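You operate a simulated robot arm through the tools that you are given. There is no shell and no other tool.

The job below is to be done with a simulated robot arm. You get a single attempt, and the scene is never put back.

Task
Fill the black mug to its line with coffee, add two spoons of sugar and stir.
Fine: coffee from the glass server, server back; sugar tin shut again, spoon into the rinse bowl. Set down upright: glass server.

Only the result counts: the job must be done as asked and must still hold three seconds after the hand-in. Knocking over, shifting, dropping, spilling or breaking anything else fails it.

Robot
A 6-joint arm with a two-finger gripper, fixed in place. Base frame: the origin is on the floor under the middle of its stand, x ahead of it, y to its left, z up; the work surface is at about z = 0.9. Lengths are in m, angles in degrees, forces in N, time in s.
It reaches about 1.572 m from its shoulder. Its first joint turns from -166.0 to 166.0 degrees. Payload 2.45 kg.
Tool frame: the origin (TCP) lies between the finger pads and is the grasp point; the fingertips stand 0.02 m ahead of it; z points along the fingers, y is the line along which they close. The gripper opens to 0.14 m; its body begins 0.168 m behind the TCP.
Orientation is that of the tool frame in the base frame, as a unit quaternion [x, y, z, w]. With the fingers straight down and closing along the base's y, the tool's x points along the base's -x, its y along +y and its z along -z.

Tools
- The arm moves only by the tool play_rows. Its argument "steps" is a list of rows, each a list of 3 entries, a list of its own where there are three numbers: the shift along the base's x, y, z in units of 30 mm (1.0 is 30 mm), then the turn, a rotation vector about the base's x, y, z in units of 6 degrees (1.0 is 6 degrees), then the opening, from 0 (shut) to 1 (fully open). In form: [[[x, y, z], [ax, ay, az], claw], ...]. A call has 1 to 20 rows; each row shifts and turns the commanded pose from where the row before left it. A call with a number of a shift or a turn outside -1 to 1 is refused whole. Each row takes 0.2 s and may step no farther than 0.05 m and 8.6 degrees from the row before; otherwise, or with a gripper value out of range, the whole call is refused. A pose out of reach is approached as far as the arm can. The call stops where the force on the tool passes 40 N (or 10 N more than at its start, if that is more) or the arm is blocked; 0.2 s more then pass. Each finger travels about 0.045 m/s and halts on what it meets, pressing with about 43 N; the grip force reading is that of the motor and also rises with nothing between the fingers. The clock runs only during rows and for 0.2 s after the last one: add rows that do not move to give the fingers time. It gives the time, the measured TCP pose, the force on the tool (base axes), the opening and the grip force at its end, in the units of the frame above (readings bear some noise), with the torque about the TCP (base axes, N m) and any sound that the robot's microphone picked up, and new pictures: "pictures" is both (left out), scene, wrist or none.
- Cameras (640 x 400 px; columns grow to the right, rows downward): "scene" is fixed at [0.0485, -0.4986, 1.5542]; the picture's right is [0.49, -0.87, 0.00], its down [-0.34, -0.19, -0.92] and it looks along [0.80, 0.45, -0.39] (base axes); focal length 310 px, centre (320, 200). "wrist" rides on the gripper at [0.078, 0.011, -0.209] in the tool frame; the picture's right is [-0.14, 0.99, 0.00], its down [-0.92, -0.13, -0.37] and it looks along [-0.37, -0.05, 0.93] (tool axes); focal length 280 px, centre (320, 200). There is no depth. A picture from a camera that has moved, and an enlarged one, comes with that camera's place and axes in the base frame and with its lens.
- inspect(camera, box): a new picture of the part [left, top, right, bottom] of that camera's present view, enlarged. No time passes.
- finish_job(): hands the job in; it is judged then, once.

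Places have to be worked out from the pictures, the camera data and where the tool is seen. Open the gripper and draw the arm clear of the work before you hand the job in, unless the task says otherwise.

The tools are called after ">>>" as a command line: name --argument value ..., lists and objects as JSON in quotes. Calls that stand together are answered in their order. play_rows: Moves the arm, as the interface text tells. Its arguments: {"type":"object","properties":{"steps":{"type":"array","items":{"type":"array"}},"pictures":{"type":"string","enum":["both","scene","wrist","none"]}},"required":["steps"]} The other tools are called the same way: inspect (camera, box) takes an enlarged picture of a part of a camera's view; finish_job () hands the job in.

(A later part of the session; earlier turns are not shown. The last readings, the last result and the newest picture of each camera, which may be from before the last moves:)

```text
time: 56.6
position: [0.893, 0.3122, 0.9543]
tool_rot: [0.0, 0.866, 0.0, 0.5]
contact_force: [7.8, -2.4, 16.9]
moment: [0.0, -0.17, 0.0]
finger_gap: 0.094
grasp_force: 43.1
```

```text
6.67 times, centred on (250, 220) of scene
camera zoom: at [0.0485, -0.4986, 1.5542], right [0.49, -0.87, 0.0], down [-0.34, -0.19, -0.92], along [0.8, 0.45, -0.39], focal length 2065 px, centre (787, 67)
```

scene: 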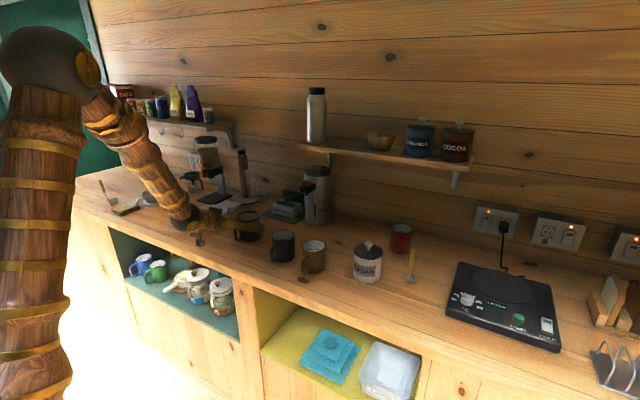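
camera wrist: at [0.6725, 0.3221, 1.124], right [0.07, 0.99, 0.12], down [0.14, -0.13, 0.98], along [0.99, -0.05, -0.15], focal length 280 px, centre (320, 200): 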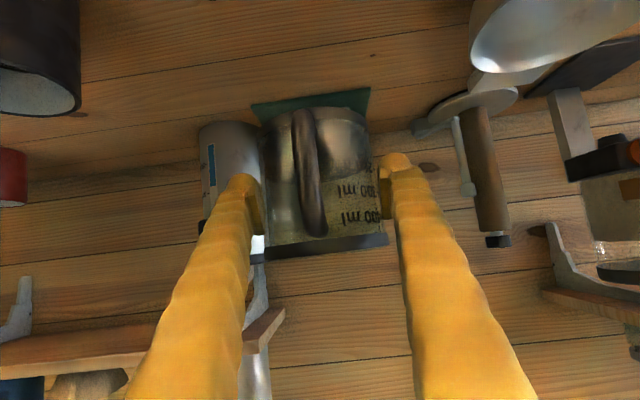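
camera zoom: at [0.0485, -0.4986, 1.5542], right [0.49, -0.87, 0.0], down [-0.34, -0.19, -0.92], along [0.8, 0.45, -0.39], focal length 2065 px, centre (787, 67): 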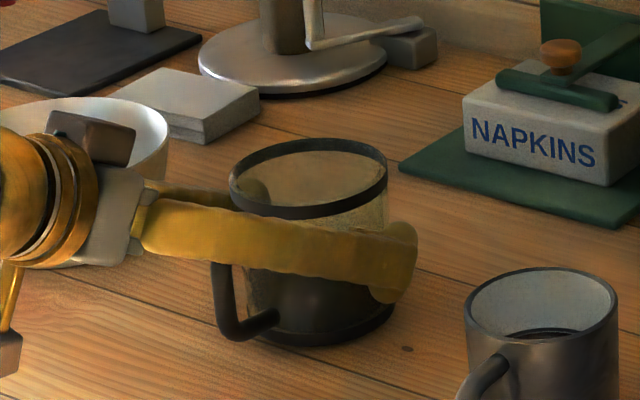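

>>> play_rows --steps '[[[0, 0, 0.04], [0, 0, 0], 0.4], [[0, 0, 0], [0, 0, 0], 0.4], [[0, 0, 0], [0, 0, 0], 0.7], [[0, 0, 0], [0, 0, 0], 0.75], [[0, 0, 0], [0, 0, 0], 0.85], [[0, 0, 0], [0, 0, 0], 1], [[0, 0, 0], [0, 0, 0], 1], [[0, 0, 0], [0, 0, 0], 1]]' --pictures "both"

>>> inspect --camera "scene" --box '[210, 190, 290, 250]'

```text
time: 58.4
position: [0.8927, 0.3107, 0.9546]
tool_rot: [0.0, 0.866, 0.0, 0.5]
contact_force: [-0.3, -0.4, 0.6]
moment: [0.01, 0.04, -0.03]
finger_gap: 0.14
grasp_force: 0.0
camera wrist: at [0.6726, 0.3218, 0.9915], right [0.07, 0.99, 0.12], down [0.14, -0.13, 0.98], along [0.99, -0.05, -0.15], focal length 280 px, centre (320, 200)
```

scene: 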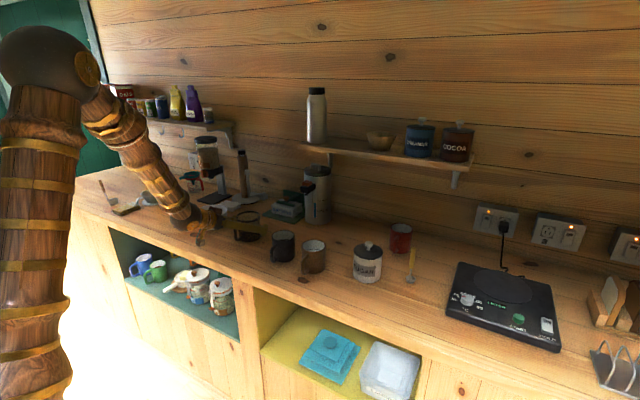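
wrist: 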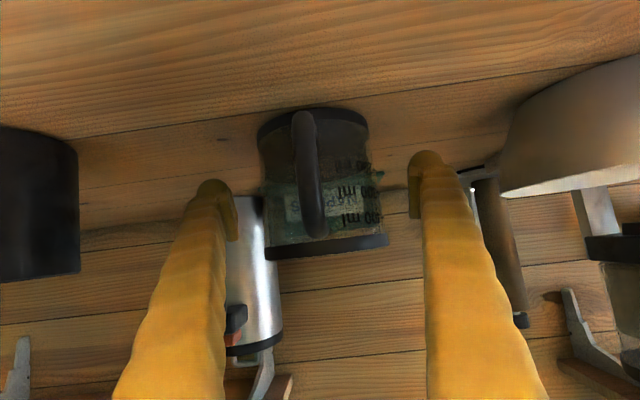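

```text
6.67 times, centred on (250, 220) of scene
camera zoom: at [0.0485, -0.4986, 1.5542], right [0.49, -0.87, 0.0], down [-0.34, -0.19, -0.92], along [0.8, 0.45, -0.39], focal length 2065 px, centre (787, 67)
```

zoom: 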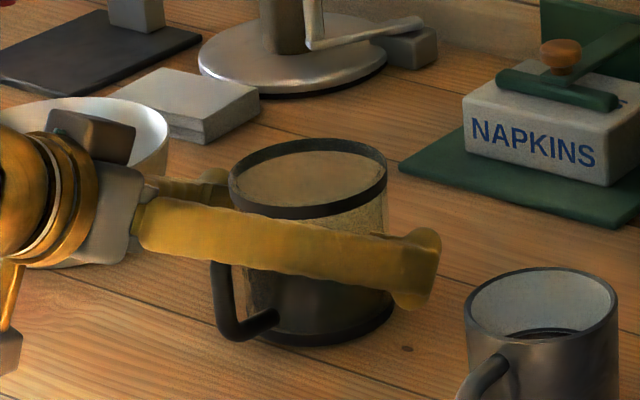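

The server stands upright in its place. I'll withdraw straight back along the finger direction.

>>> play_rows --steps '[[[-0.5, 0, 0.3], [0, 0, 0], 1], [[-0.935, 0, 0.56], [0, 0, 0], 1], [[-0.935, 0, 0.56], [0, 0, 0], 1], [[-0.935, 0, 0.56], [0, 0, 0], 1], [[-0.935, 0, 0.56], [0, 0, 0], 1], [[-0.935, 0, 0.56], [0, 0, 0], 1], [[-0.935, 0, 0.56], [0, 0, 0], 1], [[0, 0, 1], [0, 0, 0], 1], [[0, 0, 1], [0, 0, 0], 1], [[0, 0, 1], [0, 0, 0], 1], [[0, 0, 1], [0, 0, 0], 1], [[0, 0, 1], [0, 0, 0], 1], [[0, 0, 0], [0, 0, 0], 1]]' --pictures "both"

>>> inspect --camera "scene" --box '[210, 190, 310, 270]'

```text
time: 61.2
position: [0.709, 0.3111, 1.2136]
tool_rot: [-0.001, 0.866, 0.0, 0.5]
contact_force: [-0.7, 0.0, 0.2]
moment: [0.01, -0.02, 0.01]
finger_gap: 0.14
grasp_force: 0.0
camera wrist: at [0.4887, 0.3216, 1.2512], right [0.07, 0.99, 0.12], down [0.14, -0.13, 0.98], along [0.99, -0.05, -0.15], focal length 280 px, centre (320, 200)
```

scene: 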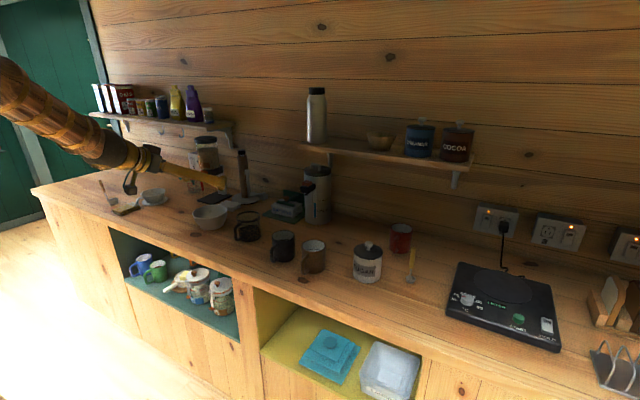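
wrist: 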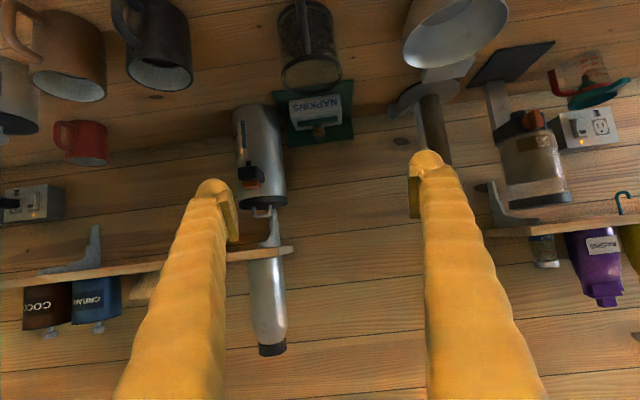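

```text
5.00 times, centred on (260, 230) of scene
camera zoom: at [0.0485, -0.4986, 1.5542], right [0.49, -0.87, 0.0], down [-0.34, -0.19, -0.92], along [0.8, 0.45, -0.39], focal length 1549 px, centre (620, 50)
```

zoom: 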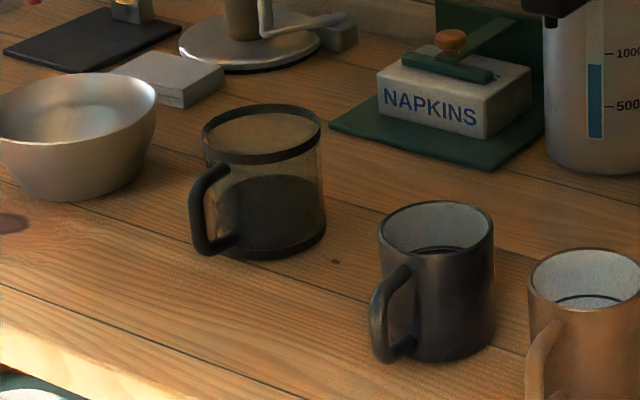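

The server is back and upright with the remaining coffee, within a few mm of its original place. Next I'll return the gripper to fingers-down and move over the mug to verify the level from above.

>>> play_rows --steps '[[[0.1, -0.7, 0], [0, 1, 0], 1], [[0.1, -0.7, 0], [0, 1, 0], 1], [[0.1, -0.7, 0], [0, 1, 0], 1], [[0.1, -0.7, 0], [0, 1, 0], 1], [[0.1, -0.7, 0], [0, 1, 0], 1], [[0.1, -0.7, 0], [0, 1, 0], 1], [[0.1, -0.7, 0], [0, 1, 0], 1], [[0.1, -0.7, 0], [0, 1, 0], 1], [[0.1, -0.7, 0], [0, 1, 0], 1], [[0.1, -0.7, 0], [0, 1, 0], 1], [[0, 0, 0], [0, 0, 0], 1], [[0, 0, 0], [0, 0, 0], 1]]' --pictures "both"

>>> inspect --camera "wrist" --box '[240, 130, 400, 250]'

```text
time: 63.8
position: [0.7402, 0.1003, 1.2136]
tool_rot: [0.0, 1.0, 0.001, 0.0]
contact_force: [-0.1, -0.6, 0.6]
moment: [0.01, 0.01, 0.01]
finger_gap: 0.14
grasp_force: 0.0
camera wrist: at [0.6612, 0.1111, 1.4222], right [0.14, 0.99, 0.0], down [0.92, -0.13, 0.37], along [0.36, -0.05, -0.93], focal length 280 px, centre (320, 200)
```

scene: 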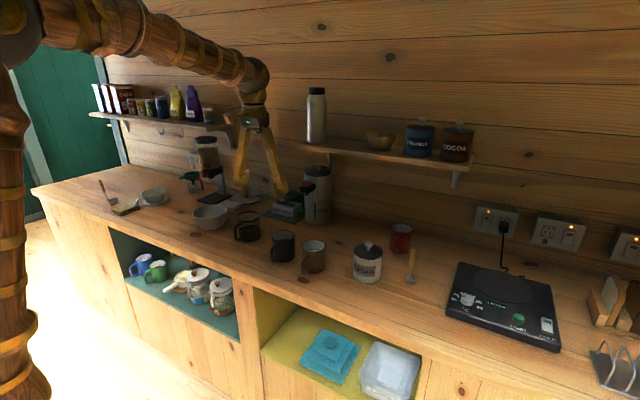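
wrist: 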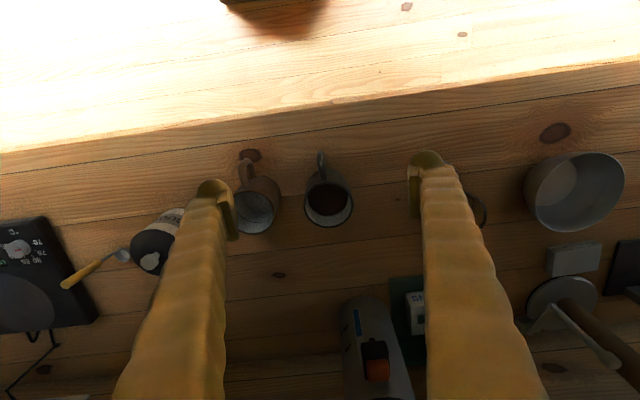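

```text
3.33 times, centred on (320, 190) of wrist
camera zoom: at [0.6612, 0.1111, 1.4222], right [0.14, 0.99, 0.0], down [0.92, -0.13, 0.37], along [0.36, -0.05, -0.93], focal length 935 px, centre (320, 233)
```

zoom: 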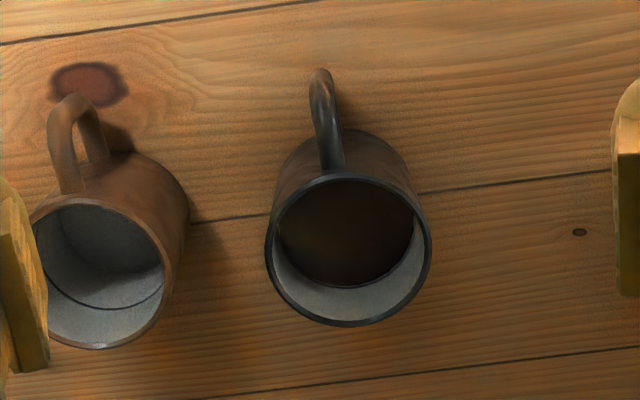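

>>> inspect --camera "wrist" --box '[300, 170, 356, 230]'

>>> inspect --camera "wrist" --box '[500, 130, 640, 250]'

>>> inspect --camera "wrist" --box '[50, 190, 210, 300]'

```text
6.67 times, centred on (328, 200) of wrist
camera zoom: at [0.6612, 0.1111, 1.4222], right [0.14, 0.99, 0.0], down [0.92, -0.13, 0.37], along [0.36, -0.05, -0.93], focal length 1869 px, centre (267, 200)
```

zoom: 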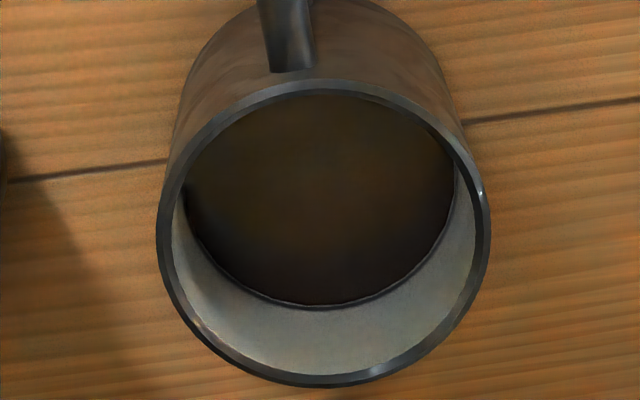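

```text
3.33 times, centred on (570, 190) of wrist
camera zoom: at [0.6612, 0.1111, 1.4222], right [0.14, 0.99, 0.0], down [0.92, -0.13, 0.37], along [0.36, -0.05, -0.93], focal length 935 px, centre (-513, 233)
```

zoom: 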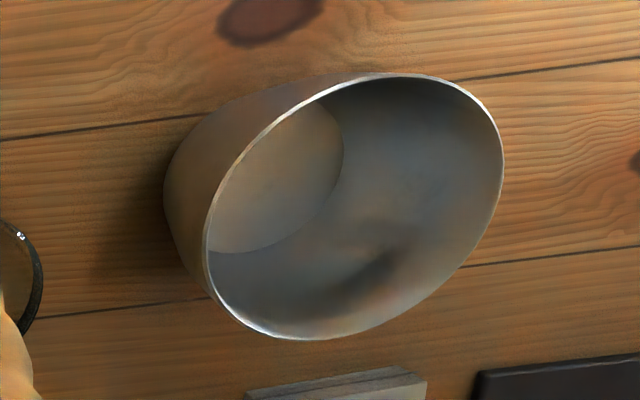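

```text
3.64 times, centred on (130, 245) of wrist
camera zoom: at [0.6612, 0.1111, 1.4222], right [0.14, 0.99, 0.0], down [0.92, -0.13, 0.37], along [0.36, -0.05, -0.93], focal length 1020 px, centre (1011, 36)
```

zoom: 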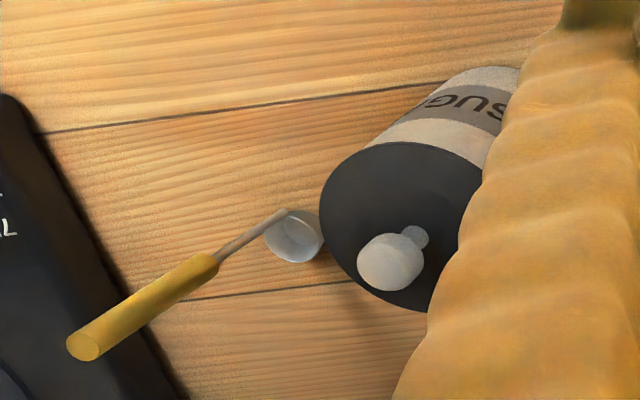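

The coffee surface sits at the line all round. Now I'll move over the sugar tin to locate its knob and the spoon precisely.

>>> play_rows --steps '[[[0.13, -1, 0], [0, 0, 0], 1], [[0.13, -1, 0], [0, 0, 0], 1], [[0.13, -1, 0], [0, 0, 0], 1], [[0.13, -1, 0], [0, 0, 0], 1], [[0.13, -1, 0], [0, 0, 0], 1], [[0.13, -1, 0], [0, 0, 0], 1], [[0.13, -1, 0], [0, 0, 0], 1], [[0.13, -1, 0], [0, 0, 0], 1], [[0.13, -1, 0], [0, 0, 0], 1], [[0.13, -1, 0], [0, 0, 0], 1], [[0, 0, 0], [0, 0, 0], 1], [[0, 0, 0], [0, 0, 0], 1]]' --pictures "both"

>>> inspect --camera "wrist" --box '[200, 130, 440, 290]'

>>> inspect --camera "scene" --box '[340, 220, 440, 300]'

```text
time: 66.4
position: [0.7781, -0.1987, 1.2151]
tool_rot: [0.0, 1.0, 0.001, 0.0]
contact_force: [-0.7, 0.6, -0.3]
moment: [0.02, 0.0, -0.01]
finger_gap: 0.1402
grasp_force: 0.1
camera wrist: at [0.7, -0.1884, 1.4234], right [0.14, 0.99, 0.0], down [0.92, -0.13, 0.37], along [0.37, -0.05, -0.93], focal length 280 px, centre (320, 200)
```

scene: 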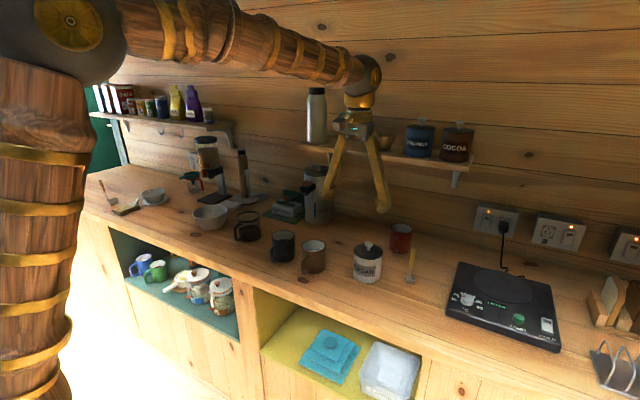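
wrist: 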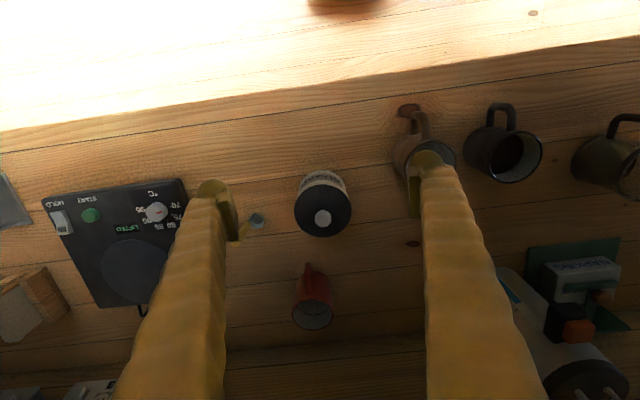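

```text
2.50 times, centred on (320, 210) of wrist
camera zoom: at [0.7, -0.1884, 1.4234], right [0.14, 0.99, 0.0], down [0.92, -0.13, 0.37], along [0.37, -0.05, -0.93], focal length 701 px, centre (320, 175)
```

zoom: 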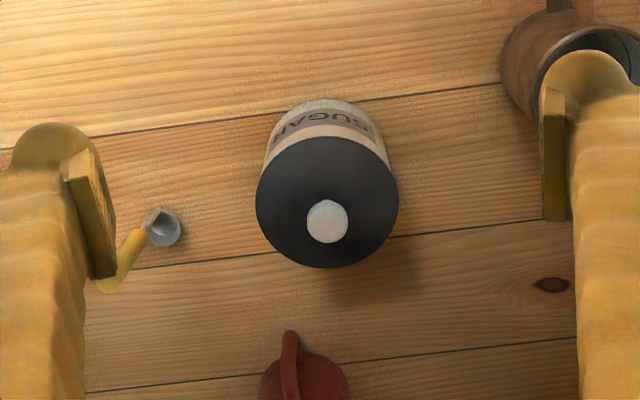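

```text
5.00 times, centred on (390, 260) of scene
camera zoom: at [0.0485, -0.4986, 1.5542], right [0.49, -0.87, 0.0], down [-0.34, -0.19, -0.92], along [0.8, 0.45, -0.39], focal length 1549 px, centre (-30, -100)
```

zoom: 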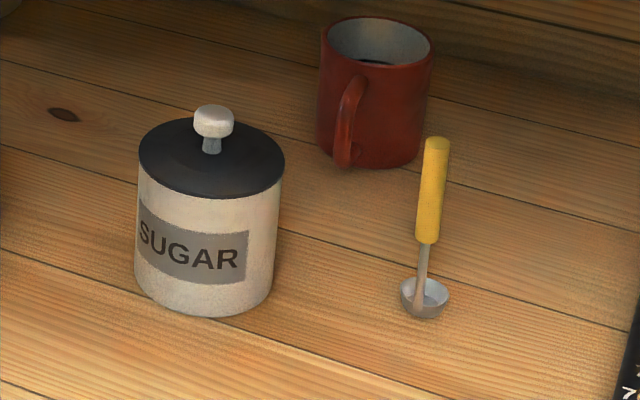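

From both cameras, the lid knob is at about (0.887, -0.209, 1.028) with a cap about 26 mm wide, and the lid top is at z ≈ 1.003. I'll move above the knob with the fingers partly closed to stay clear of the spoon.

>>> play_rows --steps '[[[0.6, -0.06, 0], [0, 0, 0], 0.5], [[0.6, -0.06, 0], [0, 0, 0], 0.5], [[0.6, -0.06, 0], [0, 0, 0], 0.5], [[0.6, -0.06, 0], [0, 0, 0], 0.5], [[0.6, -0.06, -0.5], [0, 0, 0], 0.45], [[0.6, -0.04, -0.8], [0, 0, 0], 0.45], [[0, 0, -0.8], [0, 0, 0], 0.45], [[0, 0, -0.8], [0, 0, 0], 0.45], [[0, 0, -0.5], [0, 0, 0], 0.45], [[0, 0, 0], [0, 0, 0], 0.45], [[0, 0, 0], [0, 0, 0], 0.45]]' --pictures "both"

>>> inspect --camera "wrist" --box '[220, 120, 420, 280]'

>>> inspect --camera "scene" --box '[320, 190, 440, 290]'

```text
time: 68.8
position: [0.8864, -0.2095, 1.1143]
tool_rot: [0.0, 1.0, 0.001, 0.0]
contact_force: [0.7, 1.0, 1.1]
moment: [-0.04, 0.01, 0.02]
finger_gap: 0.0634
grasp_force: 0.2
camera wrist: at [0.8081, -0.1992, 1.3212], right [0.14, 0.99, 0.0], down [0.92, -0.13, 0.37], along [0.37, -0.05, -0.93], focal length 280 px, centre (320, 200)
```

scene: 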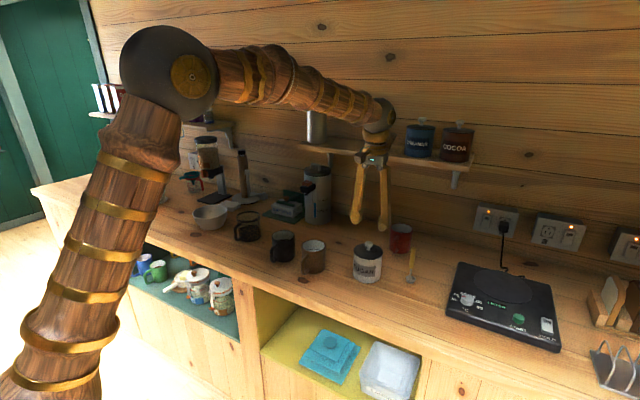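
wrist: 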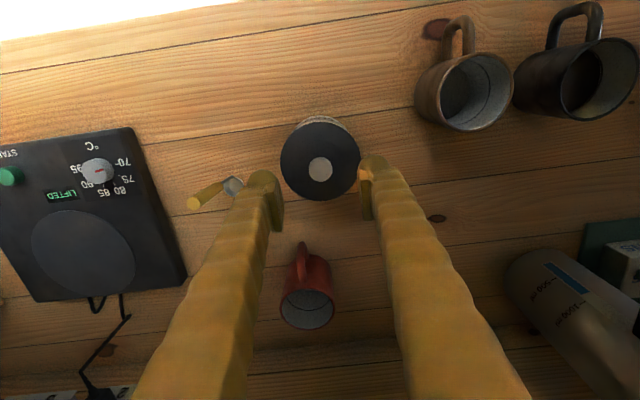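

```text
2.50 times, centred on (320, 200) of wrist
camera zoom: at [0.8081, -0.1992, 1.3212], right [0.14, 0.99, 0.0], down [0.92, -0.13, 0.37], along [0.37, -0.05, -0.93], focal length 701 px, centre (320, 200)
```

zoom: 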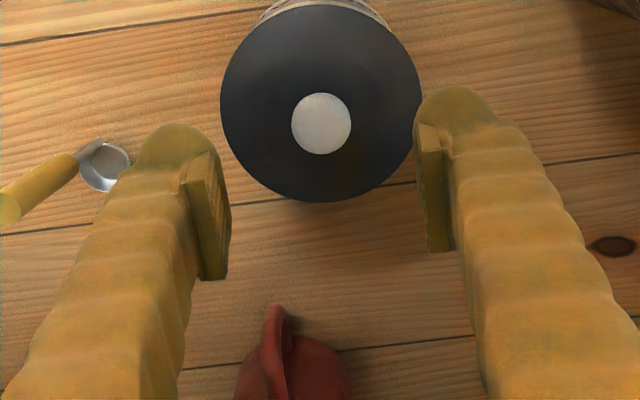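

```text
4.00 times, centred on (380, 240) of scene
camera zoom: at [0.0485, -0.4986, 1.5542], right [0.49, -0.87, 0.0], down [-0.34, -0.19, -0.92], along [0.8, 0.45, -0.39], focal length 1239 px, centre (80, 40)
```

zoom: 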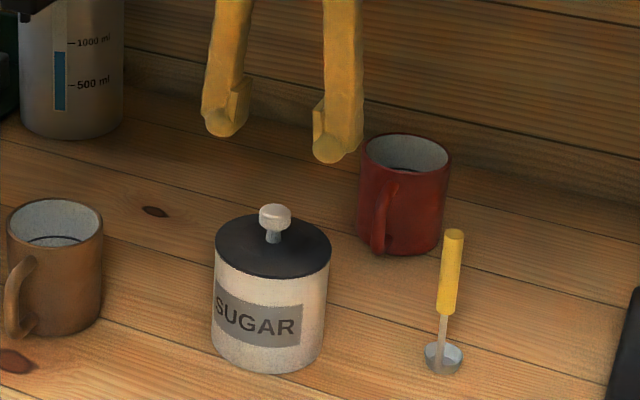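

The fingers bracket the knob, which is at (0.889, -0.2095). I'll lower until the pads surround the knob cap and close on it.

>>> play_rows --steps '[[[0.07, 0, -0.8], [0, 0, 0], 0.45], [[0, 0, -0.8], [0, 0, 0], 0.45], [[0, 0, -0.7], [0, 0, 0], 0.45], [[0, 0, -0.45], [0, 0, 0], 0.45], [[0, 0, 0], [0, 0, 0], 0.45], [[0, 0, 0], [0, 0, 0], 0.1], [[0, 0, 0], [0, 0, 0], 0.1], [[0, 0, 0], [0, 0, 0], 0.1], [[0, 0, 0], [0, 0, 0], 0.1], [[0, 0, 0], [0, 0, 0], 0.1]]' --pictures "both"

>>> inspect --camera "scene" --box '[320, 200, 440, 300]'

```text
time: 71.0
position: [0.8894, -0.2101, 1.0302]
tool_rot: [0.0, 1.0, 0.001, 0.001]
contact_force: [-0.4, -1.0, -1.5]
moment: [0.05, 0.0, 0.0]
finger_gap: 0.0225
grasp_force: 43.2
camera wrist: at [0.8106, -0.1991, 1.2385], right [0.14, 0.99, 0.0], down [0.92, -0.13, 0.37], along [0.36, -0.05, -0.93], focal length 280 px, centre (320, 200)
```

scene: 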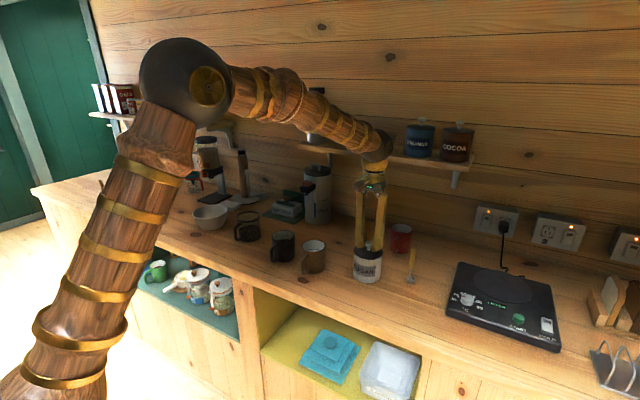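
wrist: 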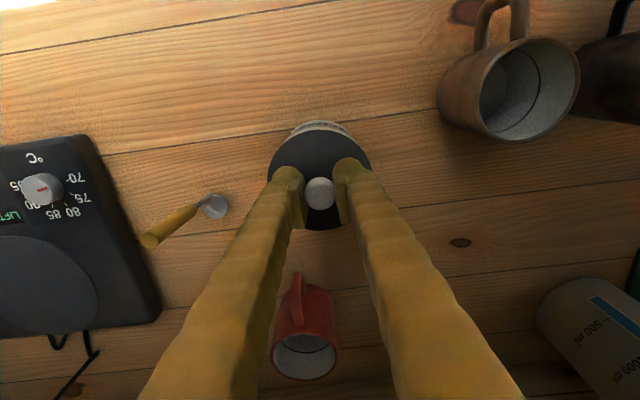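

```text
4.00 times, centred on (380, 250) of scene
camera zoom: at [0.0485, -0.4986, 1.5542], right [0.49, -0.87, 0.0], down [-0.34, -0.19, -0.92], along [0.8, 0.45, -0.39], focal length 1239 px, centre (80, 0)
```

zoom: 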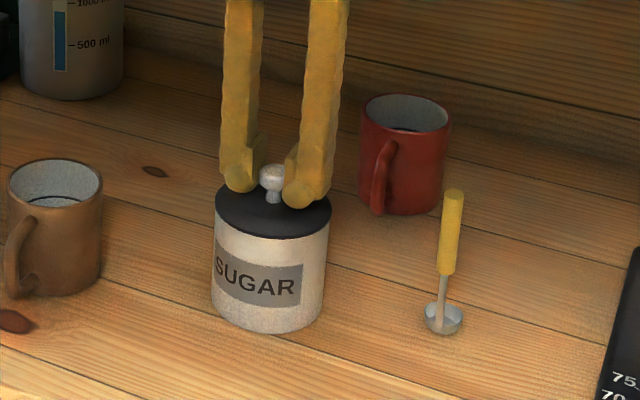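

The knob is gripped at a 22.5 mm gap and 43 N with the TCP at (0.889, -0.210, 1.030). I'll lift slowly.

>>> play_rows --steps '[[[0, 0, 0.15], [0, 0, 0], 0.1], [[0, 0, 0.25], [0, 0, 0], 0.1], [[0, 0, 0.4], [0, 0, 0], 0.1], [[0, 0, 0.6], [0, 0, 0], 0.1], [[0, 0, 0.8], [0, 0, 0], 0.1], [[0, 0, 0.8], [0, 0, 0], 0.1], [[0, 0, 0.8], [0, 0, 0], 0.1], [[0, 0, 0], [0, 0, 0], 0.1]]' --pictures "both"

>>> inspect --camera "scene" --box '[320, 190, 440, 290]'

```text
time: 72.8
position: [0.8882, -0.2092, 1.1437]
tool_rot: [0.0, 1.0, -0.001, 0.0]
contact_force: [-1.1, 0.3, -0.5]
moment: [-0.02, -0.01, 0.01]
finger_gap: 0.0222
grasp_force: 42.8
heard: snap
camera wrist: at [0.8099, -0.1984, 1.3527], right [0.14, 0.99, 0.0], down [0.92, -0.13, 0.37], along [0.37, -0.05, -0.93], focal length 280 px, centre (320, 200)
```

scene: 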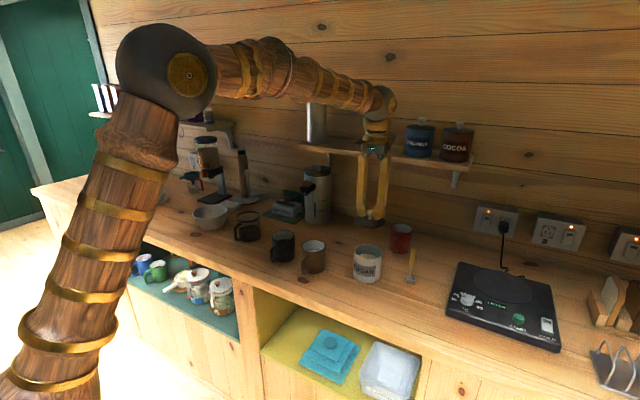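
wrist: 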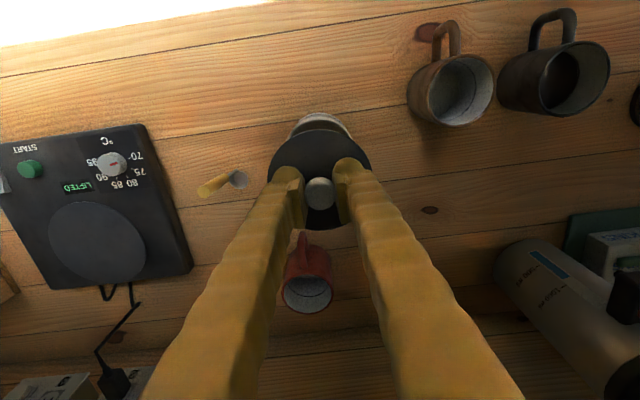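

```text
4.00 times, centred on (380, 240) of scene
camera zoom: at [0.0485, -0.4986, 1.5542], right [0.49, -0.87, 0.0], down [-0.34, -0.19, -0.92], along [0.8, 0.45, -0.39], focal length 1239 px, centre (80, 40)
```

zoom: 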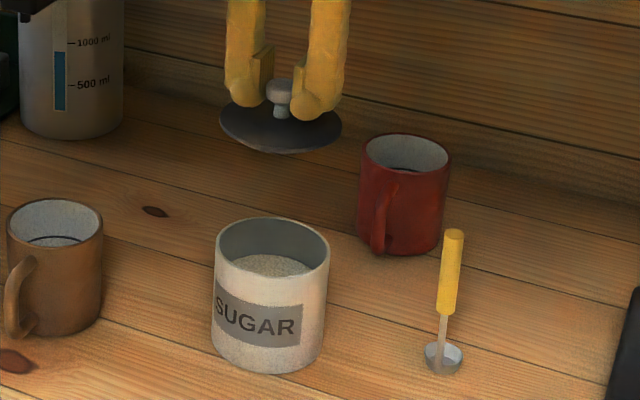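

The lid came off with a snap, so it's a press fit and must be pressed back on until it snaps. The tin hasn't moved and sugar is visible inside. I'll carry the lid to free counter at about (1.00, -0.085).

>>> play_rows --steps '[[[0.62, 0.69, 0], [0, 0, 0], 0.1], [[0.62, 0.69, 0], [0, 0, 0], 0.1], [[0.62, 0.69, 0], [0, 0, 0], 0.1], [[0.62, 0.69, 0], [0, 0, 0], 0.1], [[0.62, 0.69, 0], [0, 0, 0], 0.1], [[0.62, 0.69, 0], [0, 0, 0], 0.1], [[0, 0, -0.9], [0, 0, 0], 0.1], [[0, 0, -0.9], [0, 0, 0], 0.1], [[0, 0, -0.9], [0, 0, 0], 0.1], [[0, 0, -0.9], [0, 0, 0], 0.1], [[0, 0, -0.9], [0, 0, 0], 0.1], [[0, 0, -0.9], [0, 0, 0], 0.1], [[0, 0, 0], [0, 0, 0], 0.1]]' --pictures "both"

>>> inspect --camera "scene" --box '[290, 190, 410, 290]'

```text
time: 75.6
position: [1.0002, -0.0848, 0.9818]
tool_rot: [0.001, 1.0, -0.001, 0.0]
contact_force: [-0.6, 0.0, -0.4]
moment: [-0.01, -0.01, 0.0]
finger_gap: 0.0222
grasp_force: 43.0
camera wrist: at [0.9218, -0.0742, 1.1904], right [0.14, 0.99, 0.0], down [0.92, -0.13, 0.37], along [0.37, -0.05, -0.93], focal length 280 px, centre (320, 200)
```

scene: 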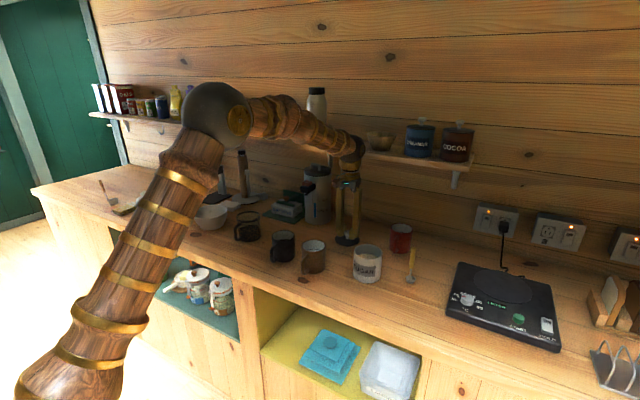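
wrist: 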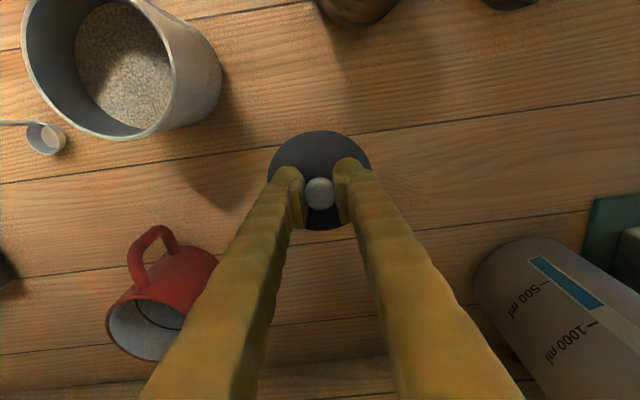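

```text
4.00 times, centred on (350, 240) of scene
camera zoom: at [0.0485, -0.4986, 1.5542], right [0.49, -0.87, 0.0], down [-0.34, -0.19, -0.92], along [0.8, 0.45, -0.39], focal length 1239 px, centre (200, 40)
```

zoom: 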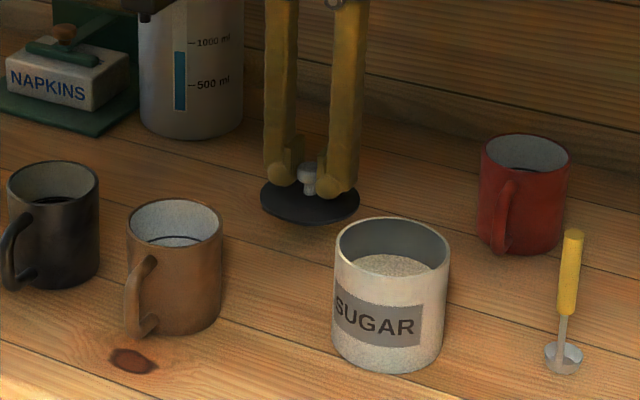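

The lid hovers above clear counter. I'll lower it in small steps until contact.

>>> play_rows --steps '[[[0, 0, -0.4], [0, 0, 0], 0.1], [[0, 0, -0.3], [0, 0, 0], 0.1], [[0, 0, -0.2], [0, 0, 0], 0.1], [[0, 0, 0], [0, 0, 0], 0.1]]' --pictures "none"

>>> play_rows --steps '[[[0, 0, -0.15], [0, 0, 0], 0.1], [[0, 0, -0.1], [0, 0, 0], 0.1], [[0, 0, 0], [0, 0, 0], 0.1]]' --pictures "none"

```text
time: 76.6
position: [0.9995, -0.0848, 0.9557]
tool_rot: [0.001, 1.0, 0.0, 0.0]
contact_force: [0.1, -0.3, -0.8]
moment: [0.03, 0.01, 0.03]
finger_gap: 0.0222
grasp_force: 43.3
```

```text
time: 77.4
position: [0.9984, -0.0854, 0.9482]
tool_rot: [0.001, 1.0, -0.001, 0.0]
contact_force: [-0.2, -0.4, -1.0]
moment: [0.02, 0.03, 0.0]
finger_gap: 0.0223
grasp_force: 42.7
```

>>> play_rows --steps '[[[0, 0, -0.1], [0, 0, 0], 0.1], [[0, 0, 0], [0, 0, 0], 0.1]]' --pictures "none"

>>> play_rows --steps '[[[0, 0, -0.1], [0, 0, 0], 0.1], [[0, 0, 0], [0, 0, 0], 0.1]]' --pictures "none"

>>> inspect --camera "scene" --box '[320, 215, 380, 265]'

```text
time: 78.0
position: [1.0008, -0.0846, 0.9445]
tool_rot: [0.0, 1.0, 0.0, 0.0]
contact_force: [0.1, -0.6, 0.4]
moment: [-0.03, 0.02, -0.04]
finger_gap: 0.0223
grasp_force: 43.1
```

```text
time: 78.6
position: [1.0, -0.0854, 0.9437]
tool_rot: [0.0, 1.0, 0.0, 0.001]
contact_force: [-2.5, 1.2, 11.7]
moment: [0.02, 0.1, 0.02]
finger_gap: 0.0222
grasp_force: 42.6
```

```text
8.00 times, centred on (350, 240) of scene
camera zoom: at [0.0485, -0.4986, 1.5542], right [0.49, -0.87, 0.0], down [-0.34, -0.19, -0.92], along [0.8, 0.45, -0.39], focal length 2478 px, centre (80, -120)
```

zoom: 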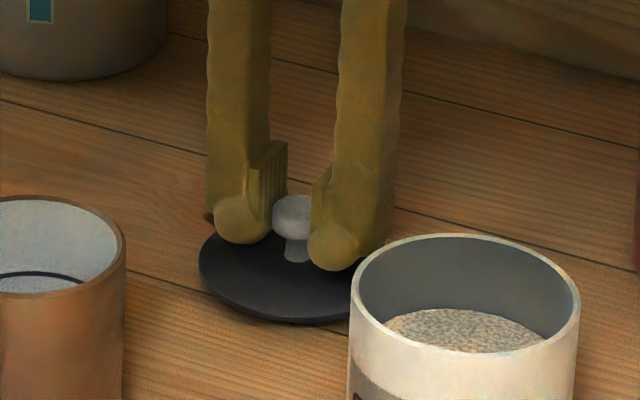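

The lid has touched down, with 12 N at z ≈ 0.943. I'll release it and rise straight up.

>>> play_rows --steps '[[[0, 0, 0.05], [0, 0, 0], 0.1], [[0, 0, 0], [0, 0, 0], 0.3], [[0, 0, 0], [0, 0, 0], 0.45], [[0, 0, 0], [0, 0, 0], 0.45], [[0, 0, 0], [0, 0, 0], 0.45], [[0, 0, 0.5], [0, 0, 0], 0.45], [[0, 0, 1], [0, 0, 0], 0.45], [[0, 0, 1], [0, 0, 0], 0.45], [[0, 0, 1], [0, 0, 0], 0.45], [[0, 0, 1], [0, 0, 0], 0.45], [[0, 0, 1], [0, 0, 0], 0.45], [[0, 0, 1], [0, 0, 0], 0.45], [[0, 0, 1], [0, 0, 0], 0.45]]' --pictures "both"

>>> inspect --camera "scene" --box '[290, 190, 430, 290]'

```text
time: 81.4
position: [0.9995, -0.0858, 1.1684]
tool_rot: [0.0, 1.0, 0.0, -0.001]
contact_force: [0.0, 0.4, 0.2]
moment: [0.0, 0.0, -0.01]
finger_gap: 0.0631
grasp_force: 0.0
camera wrist: at [0.9221, -0.0745, 1.3766], right [0.14, 0.99, 0.0], down [0.92, -0.13, 0.37], along [0.36, -0.05, -0.93], focal length 280 px, centre (320, 200)
```

scene: 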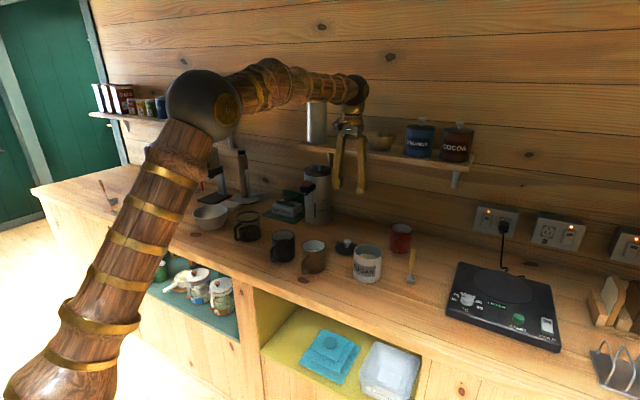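
wrist: 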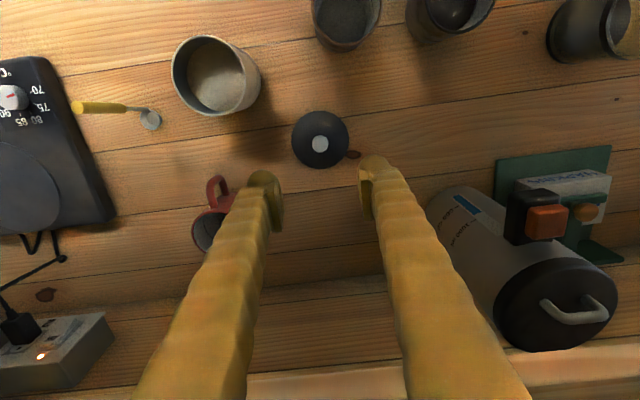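

```text
4.00 times, centred on (360, 240) of scene
camera zoom: at [0.0485, -0.4986, 1.5542], right [0.49, -0.87, 0.0], down [-0.34, -0.19, -0.92], along [0.8, 0.45, -0.39], focal length 1239 px, centre (160, 40)
```

zoom: 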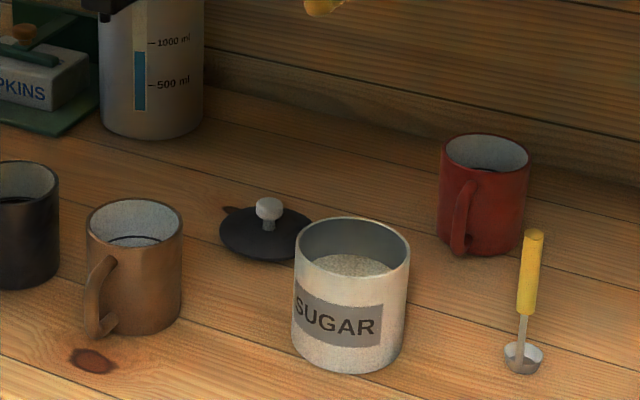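

The lid rests on free counter. I estimate the tin's rim at z ≈ 0.995 and the sugar surface at about 0.965. The spoon handle stands nearly vertical at about (0.905, -0.347) with its top at z ≈ 1.04. I'll swing to a forward-pointing pose (30° down) behind the spoon.

>>> play_rows --steps '[[[-0.74, -0.87, 0.3], [0, -1, 0], 0.43], [[-0.74, -0.87, 0.1], [0, -1, 0], 0.43], [[-0.74, -0.87, 0], [0, -1, 0], 0.43], [[-0.74, -0.87, 0], [0, -1, 0], 0.43], [[-0.74, -0.87, 0], [0, -1, 0], 0.43], [[-0.74, -0.87, 0], [0, -1, 0], 0.43], [[-0.74, -0.87, 0], [0, -1, 0], 0.43], [[-0.74, -0.87, 0], [0, -1, 0], 0.43], [[-0.74, -0.87, 0], [0, -1, 0], 0.43], [[-0.74, -0.87, 0], [0, -1, 0], 0.43], [[0, 0, 0], [0, 0, 0], 0.43], [[0, 0, 0], [0, 0, 0], 0.43]]' --pictures "both"

```text
time: 84.0
position: [0.7782, -0.3461, 1.1789]
tool_rot: [-0.001, 0.866, 0.001, 0.5]
contact_force: [-0.3, 0.3, 0.0]
moment: [0.0, -0.02, 0.01]
finger_gap: 0.0599
grasp_force: 0.1
camera wrist: at [0.5575, -0.3356, 1.2154], right [0.07, 0.99, 0.12], down [0.14, -0.13, 0.98], along [0.99, -0.05, -0.15], focal length 280 px, centre (320, 200)
```

scene: 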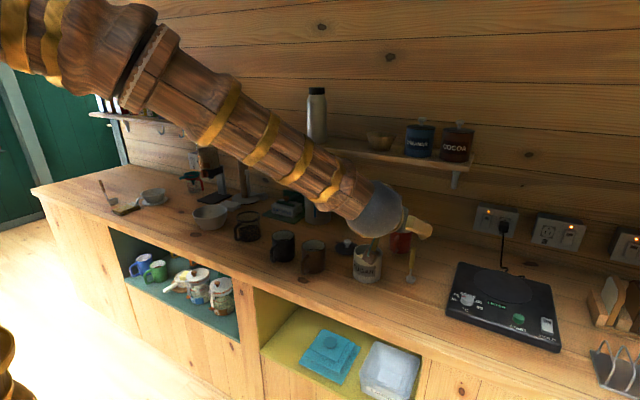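
wrist: 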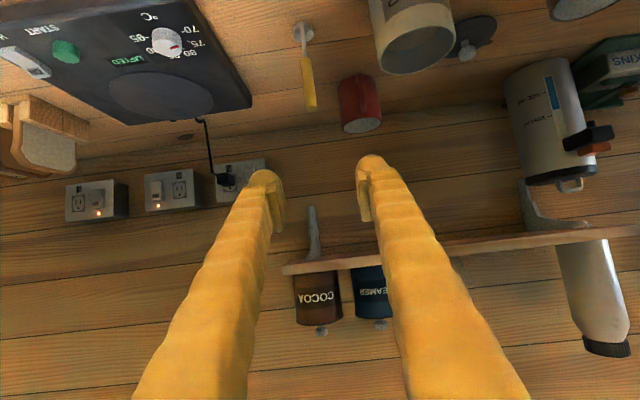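

>>> inspect --camera "wrist" --box '[260, 10, 380, 110]'

>>> inspect --camera "scene" --box '[340, 200, 440, 300]'

```text
4.00 times, centred on (320, 60) of wrist
camera zoom: at [0.5575, -0.3356, 1.2154], right [0.07, 0.99, 0.12], down [0.14, -0.13, 0.98], along [0.99, -0.05, -0.15], focal length 1122 px, centre (320, 760)
```

zoom: 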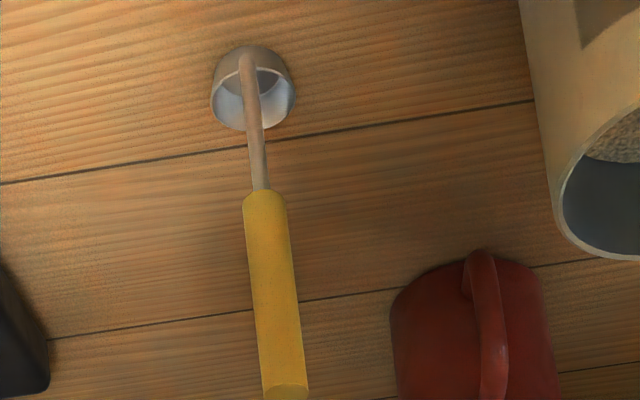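

```text
4.00 times, centred on (390, 250) of scene
camera zoom: at [0.0485, -0.4986, 1.5542], right [0.49, -0.87, 0.0], down [-0.34, -0.19, -0.92], along [0.8, 0.45, -0.39], focal length 1239 px, centre (40, 0)
```

zoom: 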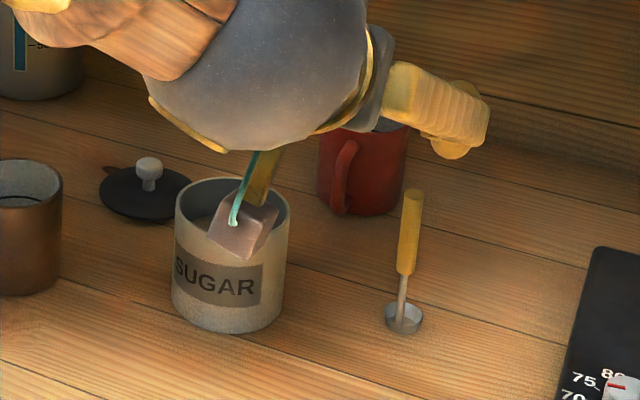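

The handle is at y ≈ -0.349. I'll descend onto the approach line and look again before closing in.

>>> play_rows --steps '[[[0, -0.03, -0.97], [0, 0, 0], 0.43], [[0, -0.03, -0.97], [0, 0, 0], 0.43], [[0, -0.04, -0.96], [0, 0, 0], 0.43], [[0.85, 0, -0.49], [0, 0, 0], 0.43], [[0.85, 0, -0.49], [0, 0, 0], 0.43], [[0, 0, 0], [0, 0, 0], 0.43], [[0, 0, 0], [0, 0, 0], 0.43]]' --pictures "both"

>>> inspect --camera "wrist" --box '[220, 50, 420, 250]'

>>> inspect --camera "scene" --box '[340, 200, 440, 300]'

```text
time: 85.6
position: [0.8302, -0.3506, 1.0642]
tool_rot: [0.0, 0.866, 0.0, 0.5]
contact_force: [-0.3, 0.8, 0.1]
moment: [0.02, -0.03, 0.02]
finger_gap: 0.06
grasp_force: 0.1
camera wrist: at [0.6087, -0.3383, 1.1002], right [0.07, 0.99, 0.12], down [0.14, -0.13, 0.98], along [0.99, -0.05, -0.15], focal length 280 px, centre (320, 200)
```

scene: 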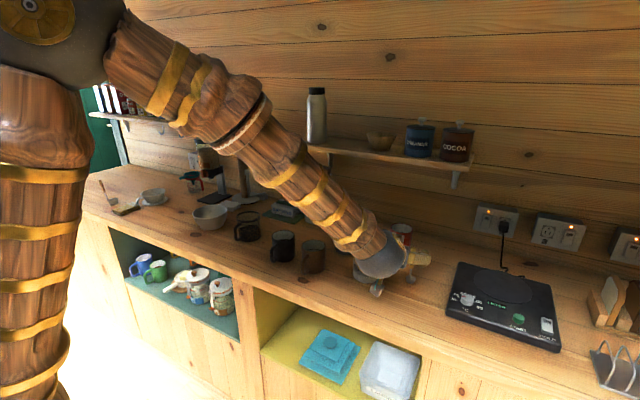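
wrist: 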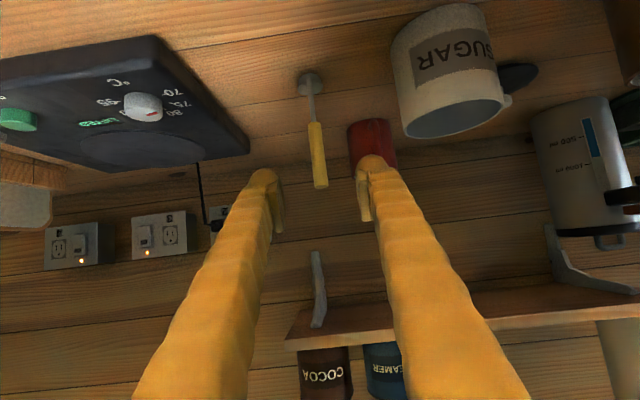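

```text
2.00 times, centred on (320, 150) of wrist
camera zoom: at [0.6087, -0.3383, 1.1002], right [0.07, 0.99, 0.12], down [0.14, -0.13, 0.98], along [0.99, -0.05, -0.15], focal length 561 px, centre (320, 300)
```

zoom: 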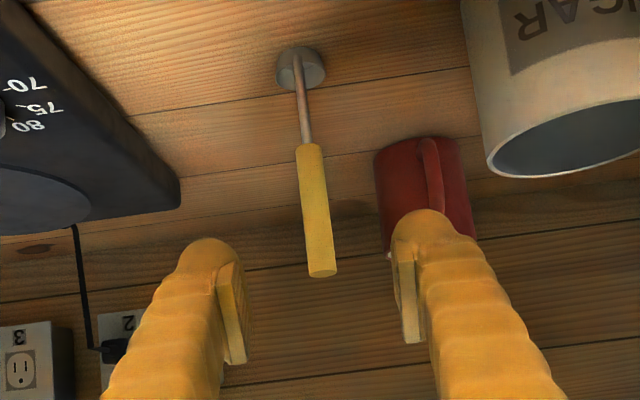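

```text
4.00 times, centred on (390, 250) of scene
camera zoom: at [0.0485, -0.4986, 1.5542], right [0.49, -0.87, 0.0], down [-0.34, -0.19, -0.92], along [0.8, 0.45, -0.39], focal length 1239 px, centre (40, 0)
```

zoom: 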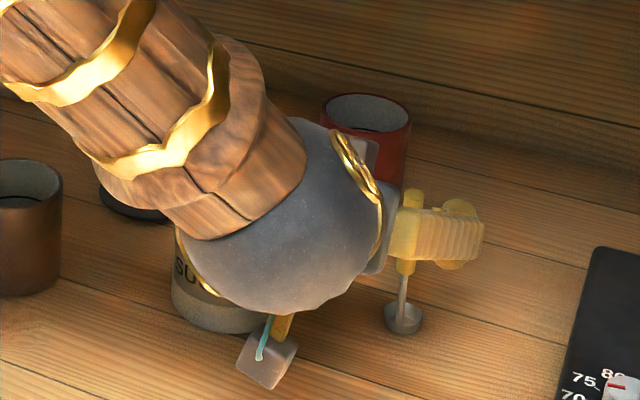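

The handle's grip section is at (≈0.906, -0.350) and the TCP is aligned in y. I'll advance to it and close gently.

>>> play_rows --steps '[[[0.84, 0.01, -0.5], [0, 0, 0], 0.43], [[0.84, 0, -0.5], [0, 0, 0], 0.43], [[0.84, 0, -0.5], [0, 0, 0], 0.43], [[0, 0, 0], [0, 0, 0], 0.43], [[0, 0, 0], [0, 0, 0], 0.43]]' --pictures "both"

>>> inspect --camera "wrist" --box '[220, 100, 420, 260]'

>>> inspect --camera "scene" --box '[370, 220, 450, 300]'

```text
time: 86.8
position: [0.905, -0.3501, 1.0181]
tool_rot: [0.0, 0.866, 0.0, 0.5]
contact_force: [-0.8, 0.0, -0.2]
moment: [-0.01, 0.0, 0.01]
finger_gap: 0.0603
grasp_force: 0.1
camera wrist: at [0.6851, -0.3383, 1.0549], right [0.07, 0.99, 0.12], down [0.14, -0.13, 0.98], along [0.99, -0.05, -0.15], focal length 280 px, centre (320, 200)
```

scene: 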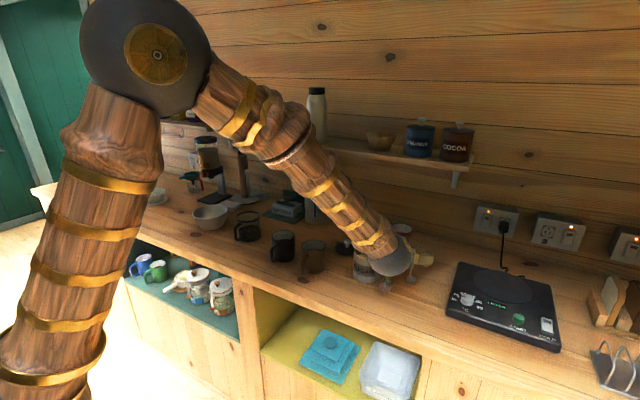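
wrist: 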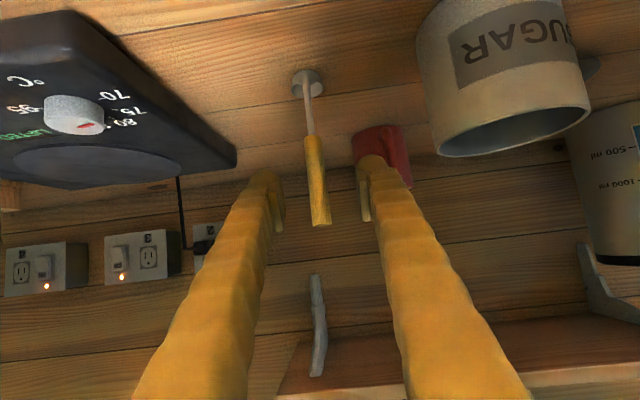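

```text
2.50 times, centred on (320, 180) of wrist
camera zoom: at [0.6851, -0.3383, 1.0549], right [0.07, 0.99, 0.12], down [0.14, -0.13, 0.98], along [0.99, -0.05, -0.15], focal length 701 px, centre (320, 250)
```

zoom: 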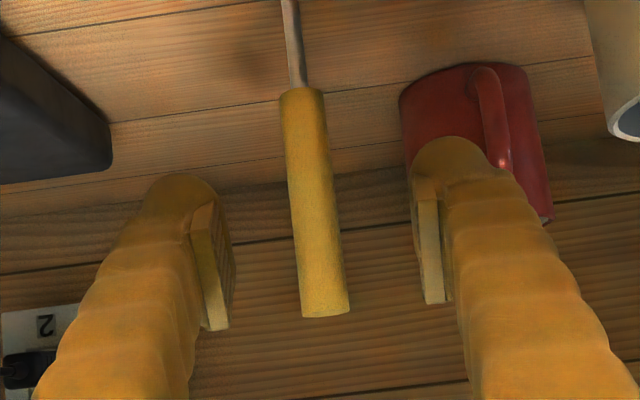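

```text
5.00 times, centred on (410, 260) of scene
camera zoom: at [0.0485, -0.4986, 1.5542], right [0.49, -0.87, 0.0], down [-0.34, -0.19, -0.92], along [0.8, 0.45, -0.39], focal length 1549 px, centre (-130, -100)
```

zoom: 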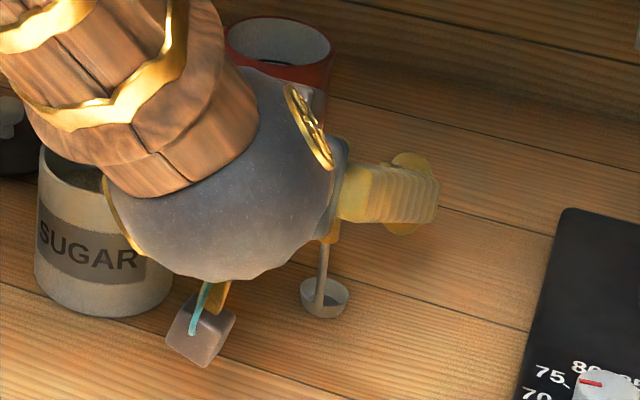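

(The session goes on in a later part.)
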